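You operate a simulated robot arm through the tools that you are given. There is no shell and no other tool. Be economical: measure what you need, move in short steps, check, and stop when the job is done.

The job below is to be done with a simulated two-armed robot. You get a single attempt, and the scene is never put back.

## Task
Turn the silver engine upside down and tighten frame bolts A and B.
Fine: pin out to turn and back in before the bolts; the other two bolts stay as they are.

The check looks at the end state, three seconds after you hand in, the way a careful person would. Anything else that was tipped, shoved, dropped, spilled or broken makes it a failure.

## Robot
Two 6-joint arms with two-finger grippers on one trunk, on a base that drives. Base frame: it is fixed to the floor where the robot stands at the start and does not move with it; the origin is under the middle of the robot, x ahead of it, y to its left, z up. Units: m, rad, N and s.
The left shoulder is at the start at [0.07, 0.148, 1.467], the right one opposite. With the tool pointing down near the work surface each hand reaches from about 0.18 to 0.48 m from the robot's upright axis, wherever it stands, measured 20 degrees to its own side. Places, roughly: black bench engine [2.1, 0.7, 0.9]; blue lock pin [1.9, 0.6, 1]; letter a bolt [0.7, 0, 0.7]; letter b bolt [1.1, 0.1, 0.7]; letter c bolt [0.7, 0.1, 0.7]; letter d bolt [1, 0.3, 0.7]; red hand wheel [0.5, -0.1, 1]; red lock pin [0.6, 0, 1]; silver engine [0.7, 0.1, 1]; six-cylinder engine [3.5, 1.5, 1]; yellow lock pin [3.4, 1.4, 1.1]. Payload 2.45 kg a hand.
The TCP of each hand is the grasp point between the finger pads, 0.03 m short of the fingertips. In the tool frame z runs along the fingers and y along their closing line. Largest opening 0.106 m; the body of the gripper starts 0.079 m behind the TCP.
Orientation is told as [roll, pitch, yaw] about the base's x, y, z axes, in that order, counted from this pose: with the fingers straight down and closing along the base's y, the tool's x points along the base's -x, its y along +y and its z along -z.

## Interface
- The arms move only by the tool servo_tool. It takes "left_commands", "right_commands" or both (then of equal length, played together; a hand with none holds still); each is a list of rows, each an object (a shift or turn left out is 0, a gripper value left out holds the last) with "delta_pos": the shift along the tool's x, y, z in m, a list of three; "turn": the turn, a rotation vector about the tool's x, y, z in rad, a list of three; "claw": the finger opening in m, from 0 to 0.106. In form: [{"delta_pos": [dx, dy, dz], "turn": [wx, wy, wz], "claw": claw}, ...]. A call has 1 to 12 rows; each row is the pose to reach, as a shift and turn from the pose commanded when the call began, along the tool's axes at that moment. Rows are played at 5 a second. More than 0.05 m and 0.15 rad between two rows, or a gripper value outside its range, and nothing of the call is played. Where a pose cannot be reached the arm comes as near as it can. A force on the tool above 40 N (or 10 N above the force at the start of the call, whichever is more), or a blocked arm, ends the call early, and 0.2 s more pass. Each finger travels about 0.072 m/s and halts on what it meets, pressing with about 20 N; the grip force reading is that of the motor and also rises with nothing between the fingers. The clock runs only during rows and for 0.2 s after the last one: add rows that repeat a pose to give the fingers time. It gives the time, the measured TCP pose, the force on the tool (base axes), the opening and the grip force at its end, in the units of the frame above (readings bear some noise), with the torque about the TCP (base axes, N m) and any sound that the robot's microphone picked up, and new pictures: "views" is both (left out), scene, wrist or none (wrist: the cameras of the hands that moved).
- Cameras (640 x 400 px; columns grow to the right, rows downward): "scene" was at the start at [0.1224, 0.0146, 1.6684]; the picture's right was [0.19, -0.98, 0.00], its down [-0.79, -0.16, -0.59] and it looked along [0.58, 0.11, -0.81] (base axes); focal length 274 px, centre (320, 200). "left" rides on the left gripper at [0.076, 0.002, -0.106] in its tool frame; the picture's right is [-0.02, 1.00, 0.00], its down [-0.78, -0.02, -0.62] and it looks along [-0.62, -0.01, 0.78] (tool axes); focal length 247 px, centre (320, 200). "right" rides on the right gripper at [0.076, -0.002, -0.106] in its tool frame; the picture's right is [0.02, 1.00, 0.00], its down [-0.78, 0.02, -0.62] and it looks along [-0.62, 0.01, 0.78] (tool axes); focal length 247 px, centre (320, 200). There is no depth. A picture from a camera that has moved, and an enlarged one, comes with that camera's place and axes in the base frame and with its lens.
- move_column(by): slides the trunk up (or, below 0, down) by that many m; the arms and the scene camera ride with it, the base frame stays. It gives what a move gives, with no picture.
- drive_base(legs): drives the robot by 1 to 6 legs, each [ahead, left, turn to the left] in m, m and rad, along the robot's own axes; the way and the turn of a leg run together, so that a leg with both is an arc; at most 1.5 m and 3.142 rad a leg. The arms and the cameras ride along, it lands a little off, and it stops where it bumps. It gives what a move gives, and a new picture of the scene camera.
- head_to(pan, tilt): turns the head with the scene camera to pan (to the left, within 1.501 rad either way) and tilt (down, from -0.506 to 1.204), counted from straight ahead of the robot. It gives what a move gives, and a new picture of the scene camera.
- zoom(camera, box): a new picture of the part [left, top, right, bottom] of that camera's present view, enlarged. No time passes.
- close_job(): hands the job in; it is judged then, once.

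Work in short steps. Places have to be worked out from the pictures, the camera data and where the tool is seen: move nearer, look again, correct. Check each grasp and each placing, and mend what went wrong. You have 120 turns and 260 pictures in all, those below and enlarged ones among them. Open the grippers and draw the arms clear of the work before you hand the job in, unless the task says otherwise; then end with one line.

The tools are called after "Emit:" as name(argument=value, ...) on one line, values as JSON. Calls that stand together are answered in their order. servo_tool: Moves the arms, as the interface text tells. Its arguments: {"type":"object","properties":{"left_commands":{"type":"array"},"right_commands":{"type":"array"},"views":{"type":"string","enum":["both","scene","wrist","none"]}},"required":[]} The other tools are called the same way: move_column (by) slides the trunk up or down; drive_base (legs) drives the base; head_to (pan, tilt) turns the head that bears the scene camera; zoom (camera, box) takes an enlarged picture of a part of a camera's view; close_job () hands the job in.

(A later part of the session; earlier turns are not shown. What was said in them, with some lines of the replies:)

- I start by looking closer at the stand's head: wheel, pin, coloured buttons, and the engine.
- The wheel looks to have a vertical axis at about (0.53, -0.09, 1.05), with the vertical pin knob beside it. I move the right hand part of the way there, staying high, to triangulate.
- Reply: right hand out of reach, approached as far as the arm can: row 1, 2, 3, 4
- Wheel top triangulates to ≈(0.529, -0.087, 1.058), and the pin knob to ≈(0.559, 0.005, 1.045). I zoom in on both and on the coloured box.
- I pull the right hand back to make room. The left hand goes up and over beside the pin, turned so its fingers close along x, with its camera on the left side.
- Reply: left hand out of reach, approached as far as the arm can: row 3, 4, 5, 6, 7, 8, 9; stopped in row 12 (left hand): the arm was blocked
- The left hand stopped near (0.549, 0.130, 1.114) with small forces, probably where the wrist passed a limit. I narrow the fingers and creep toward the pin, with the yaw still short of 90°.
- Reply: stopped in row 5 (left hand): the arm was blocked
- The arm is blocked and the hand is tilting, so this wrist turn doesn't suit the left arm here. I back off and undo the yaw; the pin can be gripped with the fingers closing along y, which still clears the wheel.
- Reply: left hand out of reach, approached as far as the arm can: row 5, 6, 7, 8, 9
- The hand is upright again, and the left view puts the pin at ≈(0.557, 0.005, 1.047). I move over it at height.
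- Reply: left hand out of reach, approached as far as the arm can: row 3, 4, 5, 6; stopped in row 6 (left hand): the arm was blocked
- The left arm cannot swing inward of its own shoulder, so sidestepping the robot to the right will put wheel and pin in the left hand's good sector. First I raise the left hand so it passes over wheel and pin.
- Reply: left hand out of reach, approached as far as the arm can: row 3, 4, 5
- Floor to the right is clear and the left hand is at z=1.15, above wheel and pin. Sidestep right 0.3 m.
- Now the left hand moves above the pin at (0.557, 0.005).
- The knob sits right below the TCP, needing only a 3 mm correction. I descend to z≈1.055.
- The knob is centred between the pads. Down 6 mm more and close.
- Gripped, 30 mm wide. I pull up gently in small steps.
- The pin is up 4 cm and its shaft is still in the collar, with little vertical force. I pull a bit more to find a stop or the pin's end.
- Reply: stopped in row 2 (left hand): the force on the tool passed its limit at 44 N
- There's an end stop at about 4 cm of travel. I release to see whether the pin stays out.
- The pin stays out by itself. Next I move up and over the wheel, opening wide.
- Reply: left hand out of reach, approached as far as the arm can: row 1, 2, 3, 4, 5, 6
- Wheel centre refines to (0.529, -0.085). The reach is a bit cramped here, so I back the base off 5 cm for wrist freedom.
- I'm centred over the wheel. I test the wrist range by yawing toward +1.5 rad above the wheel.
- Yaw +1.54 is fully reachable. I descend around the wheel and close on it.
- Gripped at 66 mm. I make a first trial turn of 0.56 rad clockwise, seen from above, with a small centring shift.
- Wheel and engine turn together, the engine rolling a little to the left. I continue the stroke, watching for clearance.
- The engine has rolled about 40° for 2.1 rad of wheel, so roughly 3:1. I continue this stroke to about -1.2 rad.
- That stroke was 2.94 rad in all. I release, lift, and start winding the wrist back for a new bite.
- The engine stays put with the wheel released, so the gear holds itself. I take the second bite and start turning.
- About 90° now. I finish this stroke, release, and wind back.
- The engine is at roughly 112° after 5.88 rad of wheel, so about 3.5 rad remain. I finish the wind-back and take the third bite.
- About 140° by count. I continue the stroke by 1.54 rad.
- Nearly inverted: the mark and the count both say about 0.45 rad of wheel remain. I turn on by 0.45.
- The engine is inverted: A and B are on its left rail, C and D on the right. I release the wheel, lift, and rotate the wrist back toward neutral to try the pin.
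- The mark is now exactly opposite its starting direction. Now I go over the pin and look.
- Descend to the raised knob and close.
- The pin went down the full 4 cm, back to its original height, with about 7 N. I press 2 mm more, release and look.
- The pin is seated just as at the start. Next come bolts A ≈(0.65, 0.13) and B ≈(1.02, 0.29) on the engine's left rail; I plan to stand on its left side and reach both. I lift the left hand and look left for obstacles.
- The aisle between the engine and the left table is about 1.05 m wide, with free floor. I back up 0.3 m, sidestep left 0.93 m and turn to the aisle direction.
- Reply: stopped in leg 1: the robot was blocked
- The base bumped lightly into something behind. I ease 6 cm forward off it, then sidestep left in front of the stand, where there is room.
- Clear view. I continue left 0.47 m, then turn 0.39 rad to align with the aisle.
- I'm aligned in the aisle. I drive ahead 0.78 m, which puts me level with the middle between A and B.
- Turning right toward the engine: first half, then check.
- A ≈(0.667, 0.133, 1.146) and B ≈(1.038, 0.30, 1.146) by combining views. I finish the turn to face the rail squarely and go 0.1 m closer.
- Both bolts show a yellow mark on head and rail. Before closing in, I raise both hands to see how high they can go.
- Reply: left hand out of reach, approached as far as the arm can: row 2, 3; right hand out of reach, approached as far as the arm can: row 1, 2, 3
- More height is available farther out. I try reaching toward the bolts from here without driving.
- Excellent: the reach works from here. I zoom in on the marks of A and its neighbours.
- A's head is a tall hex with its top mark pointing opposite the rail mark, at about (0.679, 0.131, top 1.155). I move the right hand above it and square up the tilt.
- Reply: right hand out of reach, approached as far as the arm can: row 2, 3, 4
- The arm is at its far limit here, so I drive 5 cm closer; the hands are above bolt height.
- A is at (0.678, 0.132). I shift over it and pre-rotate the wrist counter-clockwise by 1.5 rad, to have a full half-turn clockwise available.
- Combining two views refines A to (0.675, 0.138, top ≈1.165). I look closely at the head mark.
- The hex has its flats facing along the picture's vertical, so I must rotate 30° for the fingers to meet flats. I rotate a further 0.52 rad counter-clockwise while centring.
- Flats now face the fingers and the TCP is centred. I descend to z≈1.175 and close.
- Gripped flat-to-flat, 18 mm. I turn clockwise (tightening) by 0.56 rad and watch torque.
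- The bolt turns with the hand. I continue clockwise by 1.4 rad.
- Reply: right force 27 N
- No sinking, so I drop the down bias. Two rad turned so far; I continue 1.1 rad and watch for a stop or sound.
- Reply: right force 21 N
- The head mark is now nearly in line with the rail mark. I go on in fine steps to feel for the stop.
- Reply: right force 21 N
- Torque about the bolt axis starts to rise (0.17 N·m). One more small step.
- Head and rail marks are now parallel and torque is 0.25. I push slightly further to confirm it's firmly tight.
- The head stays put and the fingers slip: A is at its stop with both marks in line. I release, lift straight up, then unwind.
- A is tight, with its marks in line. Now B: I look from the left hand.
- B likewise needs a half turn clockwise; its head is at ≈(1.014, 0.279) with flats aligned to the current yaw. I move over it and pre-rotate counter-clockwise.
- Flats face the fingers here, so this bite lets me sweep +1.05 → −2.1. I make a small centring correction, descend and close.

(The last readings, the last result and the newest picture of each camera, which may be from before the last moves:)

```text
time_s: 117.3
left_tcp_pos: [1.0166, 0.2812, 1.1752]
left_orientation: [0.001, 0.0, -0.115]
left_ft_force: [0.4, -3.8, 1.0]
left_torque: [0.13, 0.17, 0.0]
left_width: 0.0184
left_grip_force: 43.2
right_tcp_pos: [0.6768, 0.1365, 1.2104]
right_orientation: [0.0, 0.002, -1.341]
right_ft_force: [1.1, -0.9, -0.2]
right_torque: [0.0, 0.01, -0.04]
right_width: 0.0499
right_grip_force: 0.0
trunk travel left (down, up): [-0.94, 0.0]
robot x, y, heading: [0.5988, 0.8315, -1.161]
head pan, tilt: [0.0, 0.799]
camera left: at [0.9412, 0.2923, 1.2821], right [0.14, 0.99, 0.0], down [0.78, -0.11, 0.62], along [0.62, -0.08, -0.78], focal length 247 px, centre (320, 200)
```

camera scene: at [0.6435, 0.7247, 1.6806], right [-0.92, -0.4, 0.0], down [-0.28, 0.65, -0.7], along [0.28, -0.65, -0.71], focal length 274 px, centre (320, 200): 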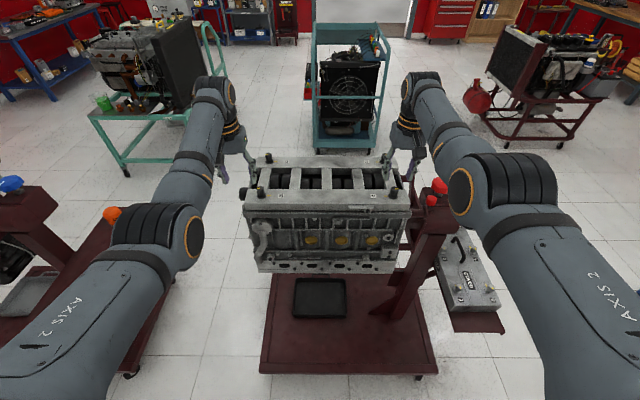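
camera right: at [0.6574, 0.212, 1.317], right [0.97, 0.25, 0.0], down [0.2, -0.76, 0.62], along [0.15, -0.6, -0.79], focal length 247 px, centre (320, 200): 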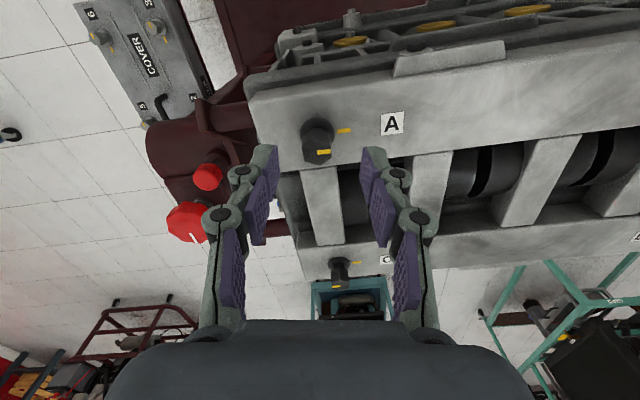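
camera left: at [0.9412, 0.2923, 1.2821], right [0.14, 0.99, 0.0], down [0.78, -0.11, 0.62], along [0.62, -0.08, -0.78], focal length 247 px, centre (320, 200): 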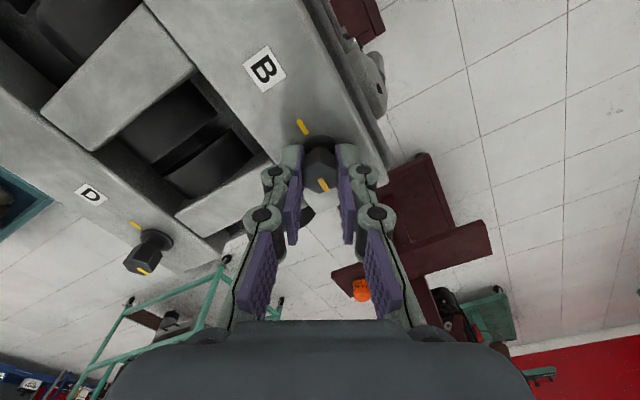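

Gripped flat-to-flat again at 18 mm. I turn clockwise in two strokes.

Emit:
servo_tool(left_commands=[{"turn": [0, 0, 0.14]}, {"turn": [0, 0, 0.28]}, {"turn": [0, 0, 0.42]}, {"turn": [0, 0, 0.56]}, {"turn": [0, 0, 0.7]}, {"turn": [0, 0, 0.84]}, {"turn": [0, 0, 0.98]}, {"turn": [0, 0, 1.12]}, {"turn": [0, 0, 1.26]}, {"turn": [0, 0, 1.4]}, {"turn": [0, 0, 1.5]}, {"turn": [0, 0, 1.5]}], views="wrist")

Emit:
servo_tool(left_commands=[{"turn": [0, 0, 0.14]}, {"turn": [0, 0, 0.28]}, {"turn": [0, 0, 0.42]}, {"turn": [0, 0, 0.56]}, {"turn": [0, 0, 0.7]}, {"turn": [0, 0, 0.84]}, {"turn": [0, 0, 0.98]}, {"turn": [0, 0, 1.12]}, {"turn": [0, 0, 1.26]}, {"turn": [0, 0, 1.4]}, {"turn": [0, 0, 1.5]}, {"turn": [0, 0, 1.5]}], views="none")

Emit:
zoom(camera="left", box=[220, 80, 420, 220])

```text
time_s: 119.9
left_tcp_pos: [1.0146, 0.2791, 1.1745]
left_orientation: [-0.001, 0.003, -1.617]
left_ft_force: [-10.9, -9.2, -8.6]
left_torque: [-1.03, 0.37, -0.01]
left_width: 0.0183
left_grip_force: 43.0
right_tcp_pos: [0.674, 0.134, 1.208]
right_orientation: [0.001, 0.005, -1.342]
right_ft_force: [0.4, -0.2, 0.6]
right_torque: [0.01, 0.02, 0.0]
right_width: 0.0499
right_grip_force: 0.1
trunk travel left (down, up): [-0.94, 0.0]
robot x, y, heading: [0.597, 0.8331, -1.158]
head pan, tilt: [0.0, 0.799]
camera left: at [1.0194, 0.3556, 1.2823], right [1.0, -0.07, 0.0], down [-0.05, -0.78, 0.62], along [-0.04, -0.62, -0.79], focal length 247 px, centre (320, 200)
```

left: 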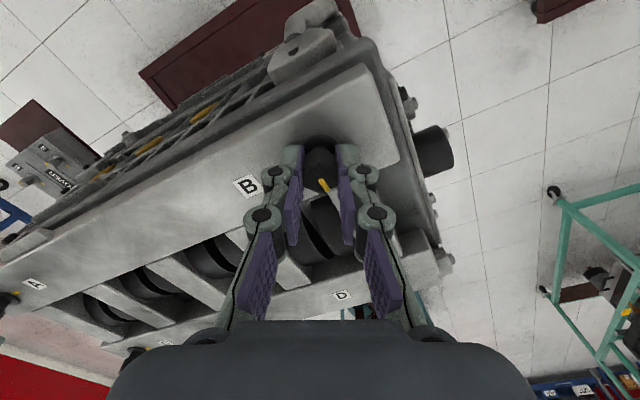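

```text
time_s: 122.5
left_tcp_pos: [1.0125, 0.2821, 1.1751]
left_orientation: [-0.003, 0.002, -3.117]
left_ft_force: [-20.7, 1.5, -18.1]
left_torque: [0.15, 1.03, 0.06]
left_width: 0.018
left_grip_force: 43.1
right_tcp_pos: [0.6727, 0.1351, 1.2088]
right_orientation: [0.003, 0.004, -1.342]
right_ft_force: [-0.4, 0.5, -0.2]
right_torque: [0.01, 0.0, 0.01]
right_width: 0.0499
right_grip_force: 0.1
trunk travel left (down, up): [-0.94, 0.0]
robot x, y, heading: [0.5975, 0.829, -1.162]
head pan, tilt: [0.0, 0.799]
```

```text
2.86 times, centred on (320, 150) of left
camera zoom: at [1.0887, 0.2819, 1.2824], right [0.0, -1.0, 0.0], down [-0.78, 0.0, 0.62], along [-0.62, 0.0, -0.78], focal length 706 px, centre (320, 343)
```

zoom: 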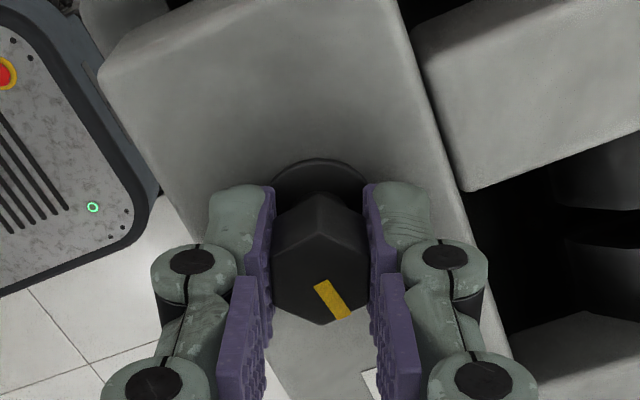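

Turned 3.0 rad with no stop yet, relative yaw −1.95. I continue in fine steps to the stop.

Emit:
servo_tool(left_commands=[{"turn": [0, 0, 0.06]}, {"turn": [0, 0, 0.12]}, {"turn": [0, 0, 0.18]}, {"turn": [0, 0, 0.18]}], views="none")

Emit:
zoom(camera="left", box=[220, 80, 420, 220])

Emit:
servo_tool(left_commands=[{"turn": [0, 0, 0.06]}, {"turn": [0, 0, 0.12]}, {"turn": [0, 0, 0.17]}, {"turn": [0, 0, 0.17]}], views="none")

Emit:
zoom(camera="left", box=[220, 80, 420, 220])

```text
time_s: 123.5
left_tcp_pos: [1.0126, 0.2817, 1.1752]
left_orientation: [-0.002, 0.002, 2.987]
left_ft_force: [-20.9, 4.1, -19.3]
left_torque: [0.22, 0.54, 0.13]
left_width: 0.0184
left_grip_force: 43.5
right_tcp_pos: [0.6733, 0.1364, 1.2089]
right_orientation: [0.001, 0.004, -1.342]
right_ft_force: [0.7, 0.8, 0.7]
right_torque: [0.01, 0.01, 0.0]
right_width: 0.0501
right_grip_force: 0.0
trunk travel left (down, up): [-0.94, 0.0]
robot x, y, heading: [0.5986, 0.8331, -1.169]
head pan, tilt: [0.0, 0.799]
```

```text
2.86 times, centred on (320, 150) of left
camera zoom: at [1.088, 0.2688, 1.2829], right [-0.17, -0.98, 0.0], down [-0.77, 0.14, 0.62], along [-0.61, 0.11, -0.78], focal length 706 px, centre (320, 343)
```

zoom: 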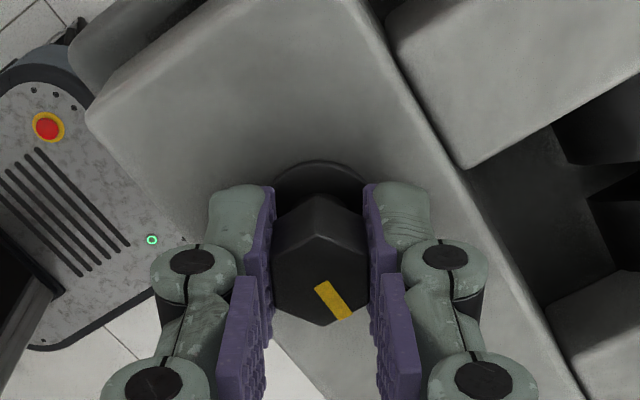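

```text
time_s: 124.5
left_tcp_pos: [1.0146, 0.2821, 1.1757]
left_orientation: [-0.002, 0.002, 2.82]
left_ft_force: [-16.2, 5.0, -18.9]
left_torque: [0.33, 0.3, 0.11]
left_width: 0.0187
left_grip_force: 43.5
right_tcp_pos: [0.6739, 0.1363, 1.2094]
right_orientation: [0.002, 0.003, -1.341]
right_ft_force: [-0.4, -1.1, -0.5]
right_torque: [0.0, 0.0, 0.0]
right_width: 0.0499
right_grip_force: 0.0
trunk travel left (down, up): [-0.94, 0.0]
robot x, y, heading: [0.598, 0.8324, -1.168]
head pan, tilt: [0.0, 0.799]
```

```text
2.86 times, centred on (320, 150) of left
camera zoom: at [1.0863, 0.2561, 1.2835], right [-0.34, -0.94, 0.0], down [-0.74, 0.26, 0.62], along [-0.58, 0.21, -0.78], focal length 706 px, centre (320, 343)
```

zoom: 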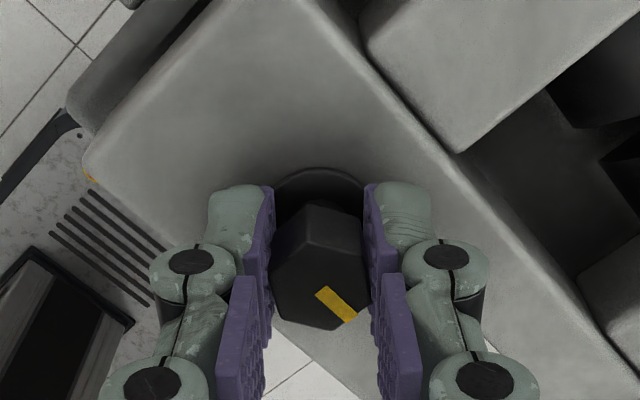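

The head now slips in the fingers instead of turning, so B is at its stop too. I release, lift and unwind to check its marks.

Emit:
servo_tool(left_commands=[{"claw": 0.03}, {"claw": 0.05}, {"delta_pos": [0, 0, -0.02], "claw": 0.05}, {"delta_pos": [0, 0, -0.035]}, {"delta_pos": [0, 0, -0.035], "turn": [0, 0, -0.14]}, {"delta_pos": [0, 0, -0.035], "turn": [0, 0, -0.28]}, {"delta_pos": [0, 0, -0.035], "turn": [0, 0, -0.42]}, {"delta_pos": [0, 0, -0.035], "turn": [0, 0, -0.56]}, {"delta_pos": [0, 0, -0.035], "turn": [0, 0, -0.7]}, {"delta_pos": [0, 0, -0.035], "turn": [0, 0, -0.84]}, {"delta_pos": [0, 0, -0.035], "turn": [0, 0, -0.98]}, {"delta_pos": [0, 0, -0.035], "turn": [0, 0, -1.12]}], views="none")

Emit:
servo_tool(left_commands=[{"turn": [0, 0, -0.14]}, {"turn": [0, 0, -0.28]}, {"turn": [0, 0, -0.42]}, {"turn": [0, 0, -0.56]}, {"turn": [0, 0, -0.7]}, {"turn": [0, 0, -0.84]}, {"turn": [0, 0, -0.98]}, {"turn": [0, 0, -1.1]}], views="wrist")

Emit:
zoom(camera="left", box=[220, 60, 420, 200])

```text
time_s: 127.1
left_tcp_pos: [1.0154, 0.2818, 1.211]
left_orientation: [-0.001, -0.001, -2.343]
left_ft_force: [0.1, 0.1, 0.0]
left_torque: [-0.01, -0.01, 0.01]
left_width: 0.0502
left_grip_force: 0.1
right_tcp_pos: [0.6758, 0.1377, 1.2105]
right_orientation: [-0.002, 0.004, -1.343]
right_ft_force: [-0.1, -0.4, 0.7]
right_torque: [0.01, 0.02, 0.01]
right_width: 0.05
right_grip_force: 0.1
trunk travel left (down, up): [-0.94, 0.0]
robot x, y, heading: [0.5997, 0.8305, -1.161]
head pan, tilt: [0.0, 0.799]
```

```text
time_s: 128.9
left_tcp_pos: [1.0176, 0.2823, 1.2107]
left_orientation: [0.0, 0.001, -1.242]
left_ft_force: [0.0, 0.0, 0.8]
left_torque: [0.01, 0.01, 0.0]
left_width: 0.05
left_grip_force: 0.0
right_tcp_pos: [0.6768, 0.1379, 1.2099]
right_orientation: [0.0, 0.004, -1.34]
right_ft_force: [0.0, -0.5, 0.3]
right_torque: [-0.01, 0.01, 0.05]
right_width: 0.0501
right_grip_force: 0.0
trunk travel left (down, up): [-0.94, 0.0]
robot x, y, heading: [0.594, 0.832, -1.164]
head pan, tilt: [0.0, 0.799]
camera left: at [0.994, 0.3556, 1.318], right [0.95, 0.3, 0.0], down [0.24, -0.75, 0.62], along [0.19, -0.59, -0.78], focal length 247 px, centre (320, 200)
```

left: 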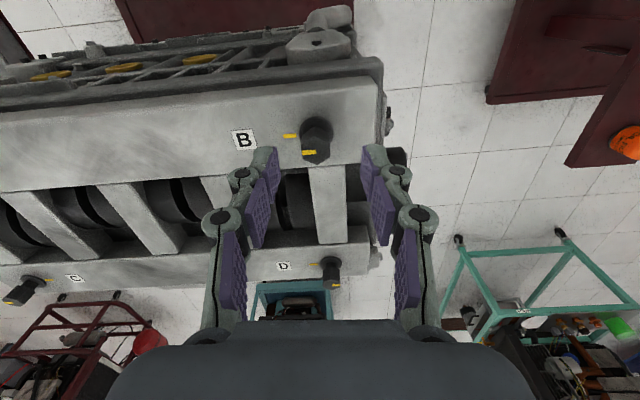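

```text
2.86 times, centred on (320, 130) of left
camera zoom: at [0.994, 0.3556, 1.318], right [0.95, 0.3, 0.0], down [0.24, -0.75, 0.62], along [0.19, -0.59, -0.78], focal length 706 px, centre (320, 400)
```

zoom: 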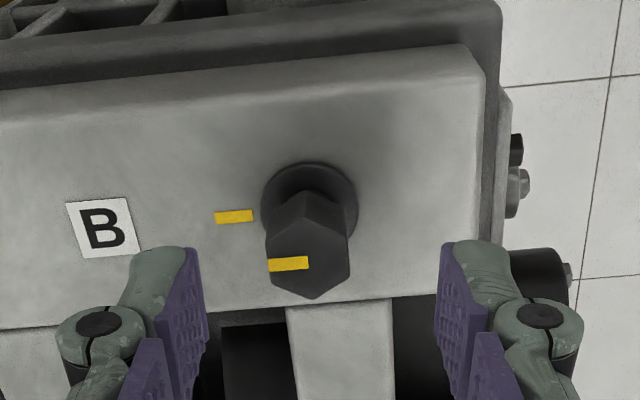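

B's marks are in line as well. I lift the hands a bit and drive back 0.15 m to clear the work, then take a final look.

Emit:
servo_tool(left_commands=[{"delta_pos": [0, 0, -0.01]}, {"delta_pos": [0.0, 0, -0.015]}], right_commands=[{"delta_pos": [0, 0, -0.01]}, {"delta_pos": [0.0, 0, -0.015]}], views="none")

Emit:
drive_base(legs=[[-0.15, 0, 0]])

Emit:
zoom(camera="scene", box=[220, 120, 480, 290])

Emit:
zoom(camera="right", box=[0, 0, 640, 400])

```text
time_s: 129.5
left_tcp_pos: [1.0157, 0.283, 1.2262]
left_orientation: [0.001, 0.0, -1.245]
left_ft_force: [-0.3, 0.3, 0.3]
left_torque: [0.02, -0.04, 0.01]
left_width: 0.0501
left_grip_force: 0.0
right_tcp_pos: [0.6752, 0.1381, 1.2239]
right_orientation: [-0.001, 0.003, -1.342]
right_ft_force: [-0.2, 0.3, 0.8]
right_torque: [-0.02, 0.02, 0.01]
right_width: 0.0499
right_grip_force: 0.0
trunk travel left (down, up): [-0.94, 0.0]
robot x, y, heading: [0.5971, 0.8284, -1.167]
head pan, tilt: [0.0, 0.799]
```

```text
time_s: 130.8
left_tcp_pos: [0.9608, 0.417, 1.2235]
left_orientation: [0.0, 0.001, -1.243]
left_ft_force: [0.7, 0.1, -0.1]
left_torque: [0.0, -0.02, 0.02]
left_width: 0.0499
left_grip_force: 0.1
right_tcp_pos: [0.6198, 0.2701, 1.2226]
right_orientation: [-0.001, 0.005, -1.338]
right_ft_force: [0.0, -1.3, -0.5]
right_torque: [0.03, 0.01, 0.03]
right_width: 0.05
right_grip_force: 0.1
trunk travel left (down, up): [-0.94, 0.0]
robot x, y, heading: [0.5377, 0.968, -1.163]
head pan, tilt: [0.0, 0.799]
camera scene: at [0.5922, 0.8436, 1.6788], right [-0.92, -0.4, 0.0], down [-0.29, 0.66, -0.7], along [0.28, -0.64, -0.72], focal length 274 px, centre (320, 200)
```

scene: 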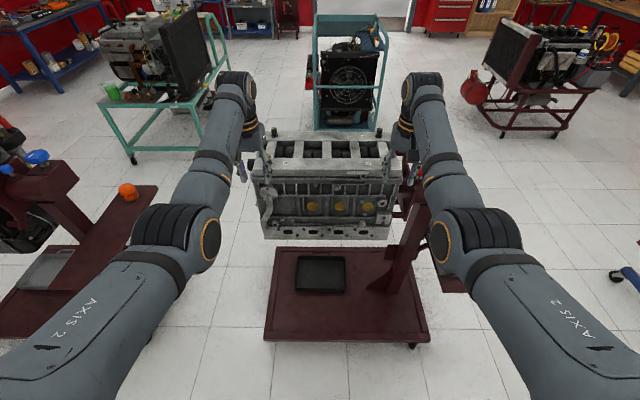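

```text
2.35 times, centred on (350, 205) of scene
camera zoom: at [0.5922, 0.8436, 1.6788], right [-0.92, -0.4, 0.0], down [-0.29, 0.66, -0.7], along [0.28, -0.64, -0.72], focal length 644 px, centre (249, 188)
```

zoom: 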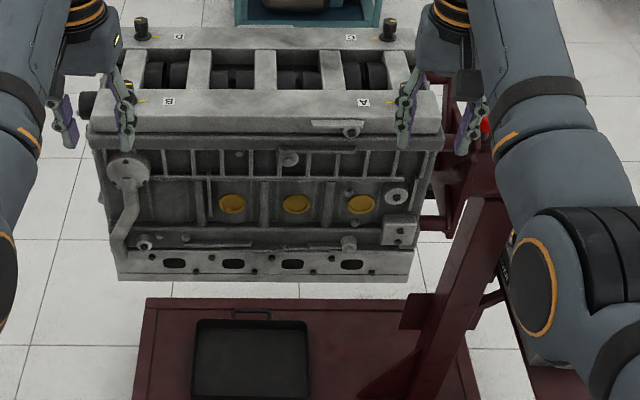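

```text
1.00 times, centred on (320, 200) of right (not enlarged: the box is as wide or as high as the picture)
camera zoom: at [0.6014, 0.345, 1.33], right [0.97, 0.25, 0.0], down [0.2, -0.76, 0.62], along [0.15, -0.6, -0.79], focal length 247 px, centre (320, 200)
```

zoom: 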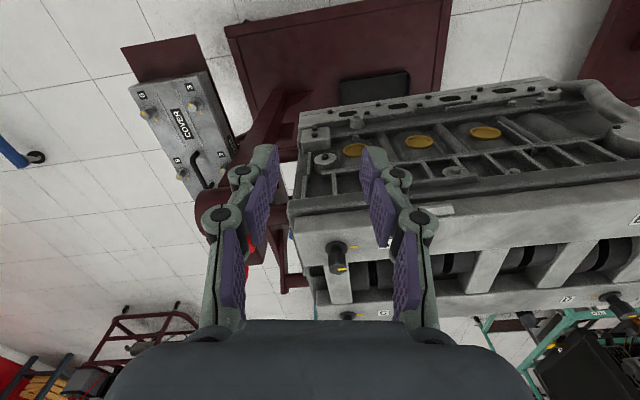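

The engine is level, the pin is in, A and B are tight and C and D untouched. I turn the head toward the area behind the start spot, to check what I bumped there.

Emit:
servo_tool(left_commands=[{"claw": 0.08}, {"claw": 0.1}], right_commands=[{"claw": 0.08}, {"claw": 0.1}], views="none")

Emit:
head_to(pan=-1.2, tilt=0.5)

```text
time_s: 131.4
left_tcp_pos: [0.9607, 0.4183, 1.2241]
left_orientation: [0.001, 0.001, -1.24]
left_ft_force: [0.7, -0.8, 1.3]
left_torque: [0.01, -0.01, 0.0]
left_width: 0.0997
left_grip_force: 0.1
right_tcp_pos: [0.6185, 0.2712, 1.2236]
right_orientation: [-0.003, 0.004, -1.34]
right_ft_force: [0.7, -0.5, -1.0]
right_torque: [0.03, 0.0, 0.02]
right_width: 0.1
right_grip_force: 0.1
trunk travel left (down, up): [-0.94, 0.0]
robot x, y, heading: [0.5384, 0.9685, -1.165]
head pan, tilt: [0.0, 0.799]
```

```text
time_s: 132.8
left_tcp_pos: [0.9593, 0.4208, 1.2254]
left_orientation: [-0.001, 0.001, -1.24]
left_ft_force: [-0.2, 0.4, 0.5]
left_torque: [0.01, -0.02, -0.02]
left_width: 0.0998
left_grip_force: 0.0
right_tcp_pos: [0.6182, 0.2738, 1.2245]
right_orientation: [0.0, 0.004, -1.339]
right_ft_force: [0.1, 0.0, 0.3]
right_torque: [0.03, 0.01, -0.01]
right_width: 0.1001
right_grip_force: 0.0
trunk travel left (down, up): [-0.94, 0.0]
robot x, y, heading: [0.5382, 0.9632, -1.157]
head pan, tilt: [-1.201, 0.499]
camera scene: at [0.4938, 0.8571, 1.7052], right [-0.7, 0.71, 0.0], down [0.34, 0.34, -0.88], along [-0.62, -0.62, -0.48], focal length 274 px, centre (320, 200)
```

scene: 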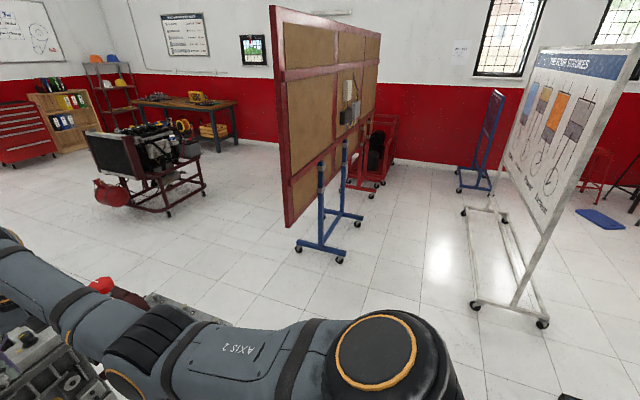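

The board behind the start spot, on its wheeled stand, is upright; I only touched it lightly and the base stopped. Everything else is in order, so I hand in.

Emit:
close_job()

```text
The job is handed in.
```

The silver engine is upside down, the red lock pin is back in, and frame bolts A and B are turned to their stops with their marks in line; I left C and D alone. One slip: backing up, the base bumped something behind the start spot, most likely the wheeled board. It is still upright, but I can't rule out that it moved slightly.
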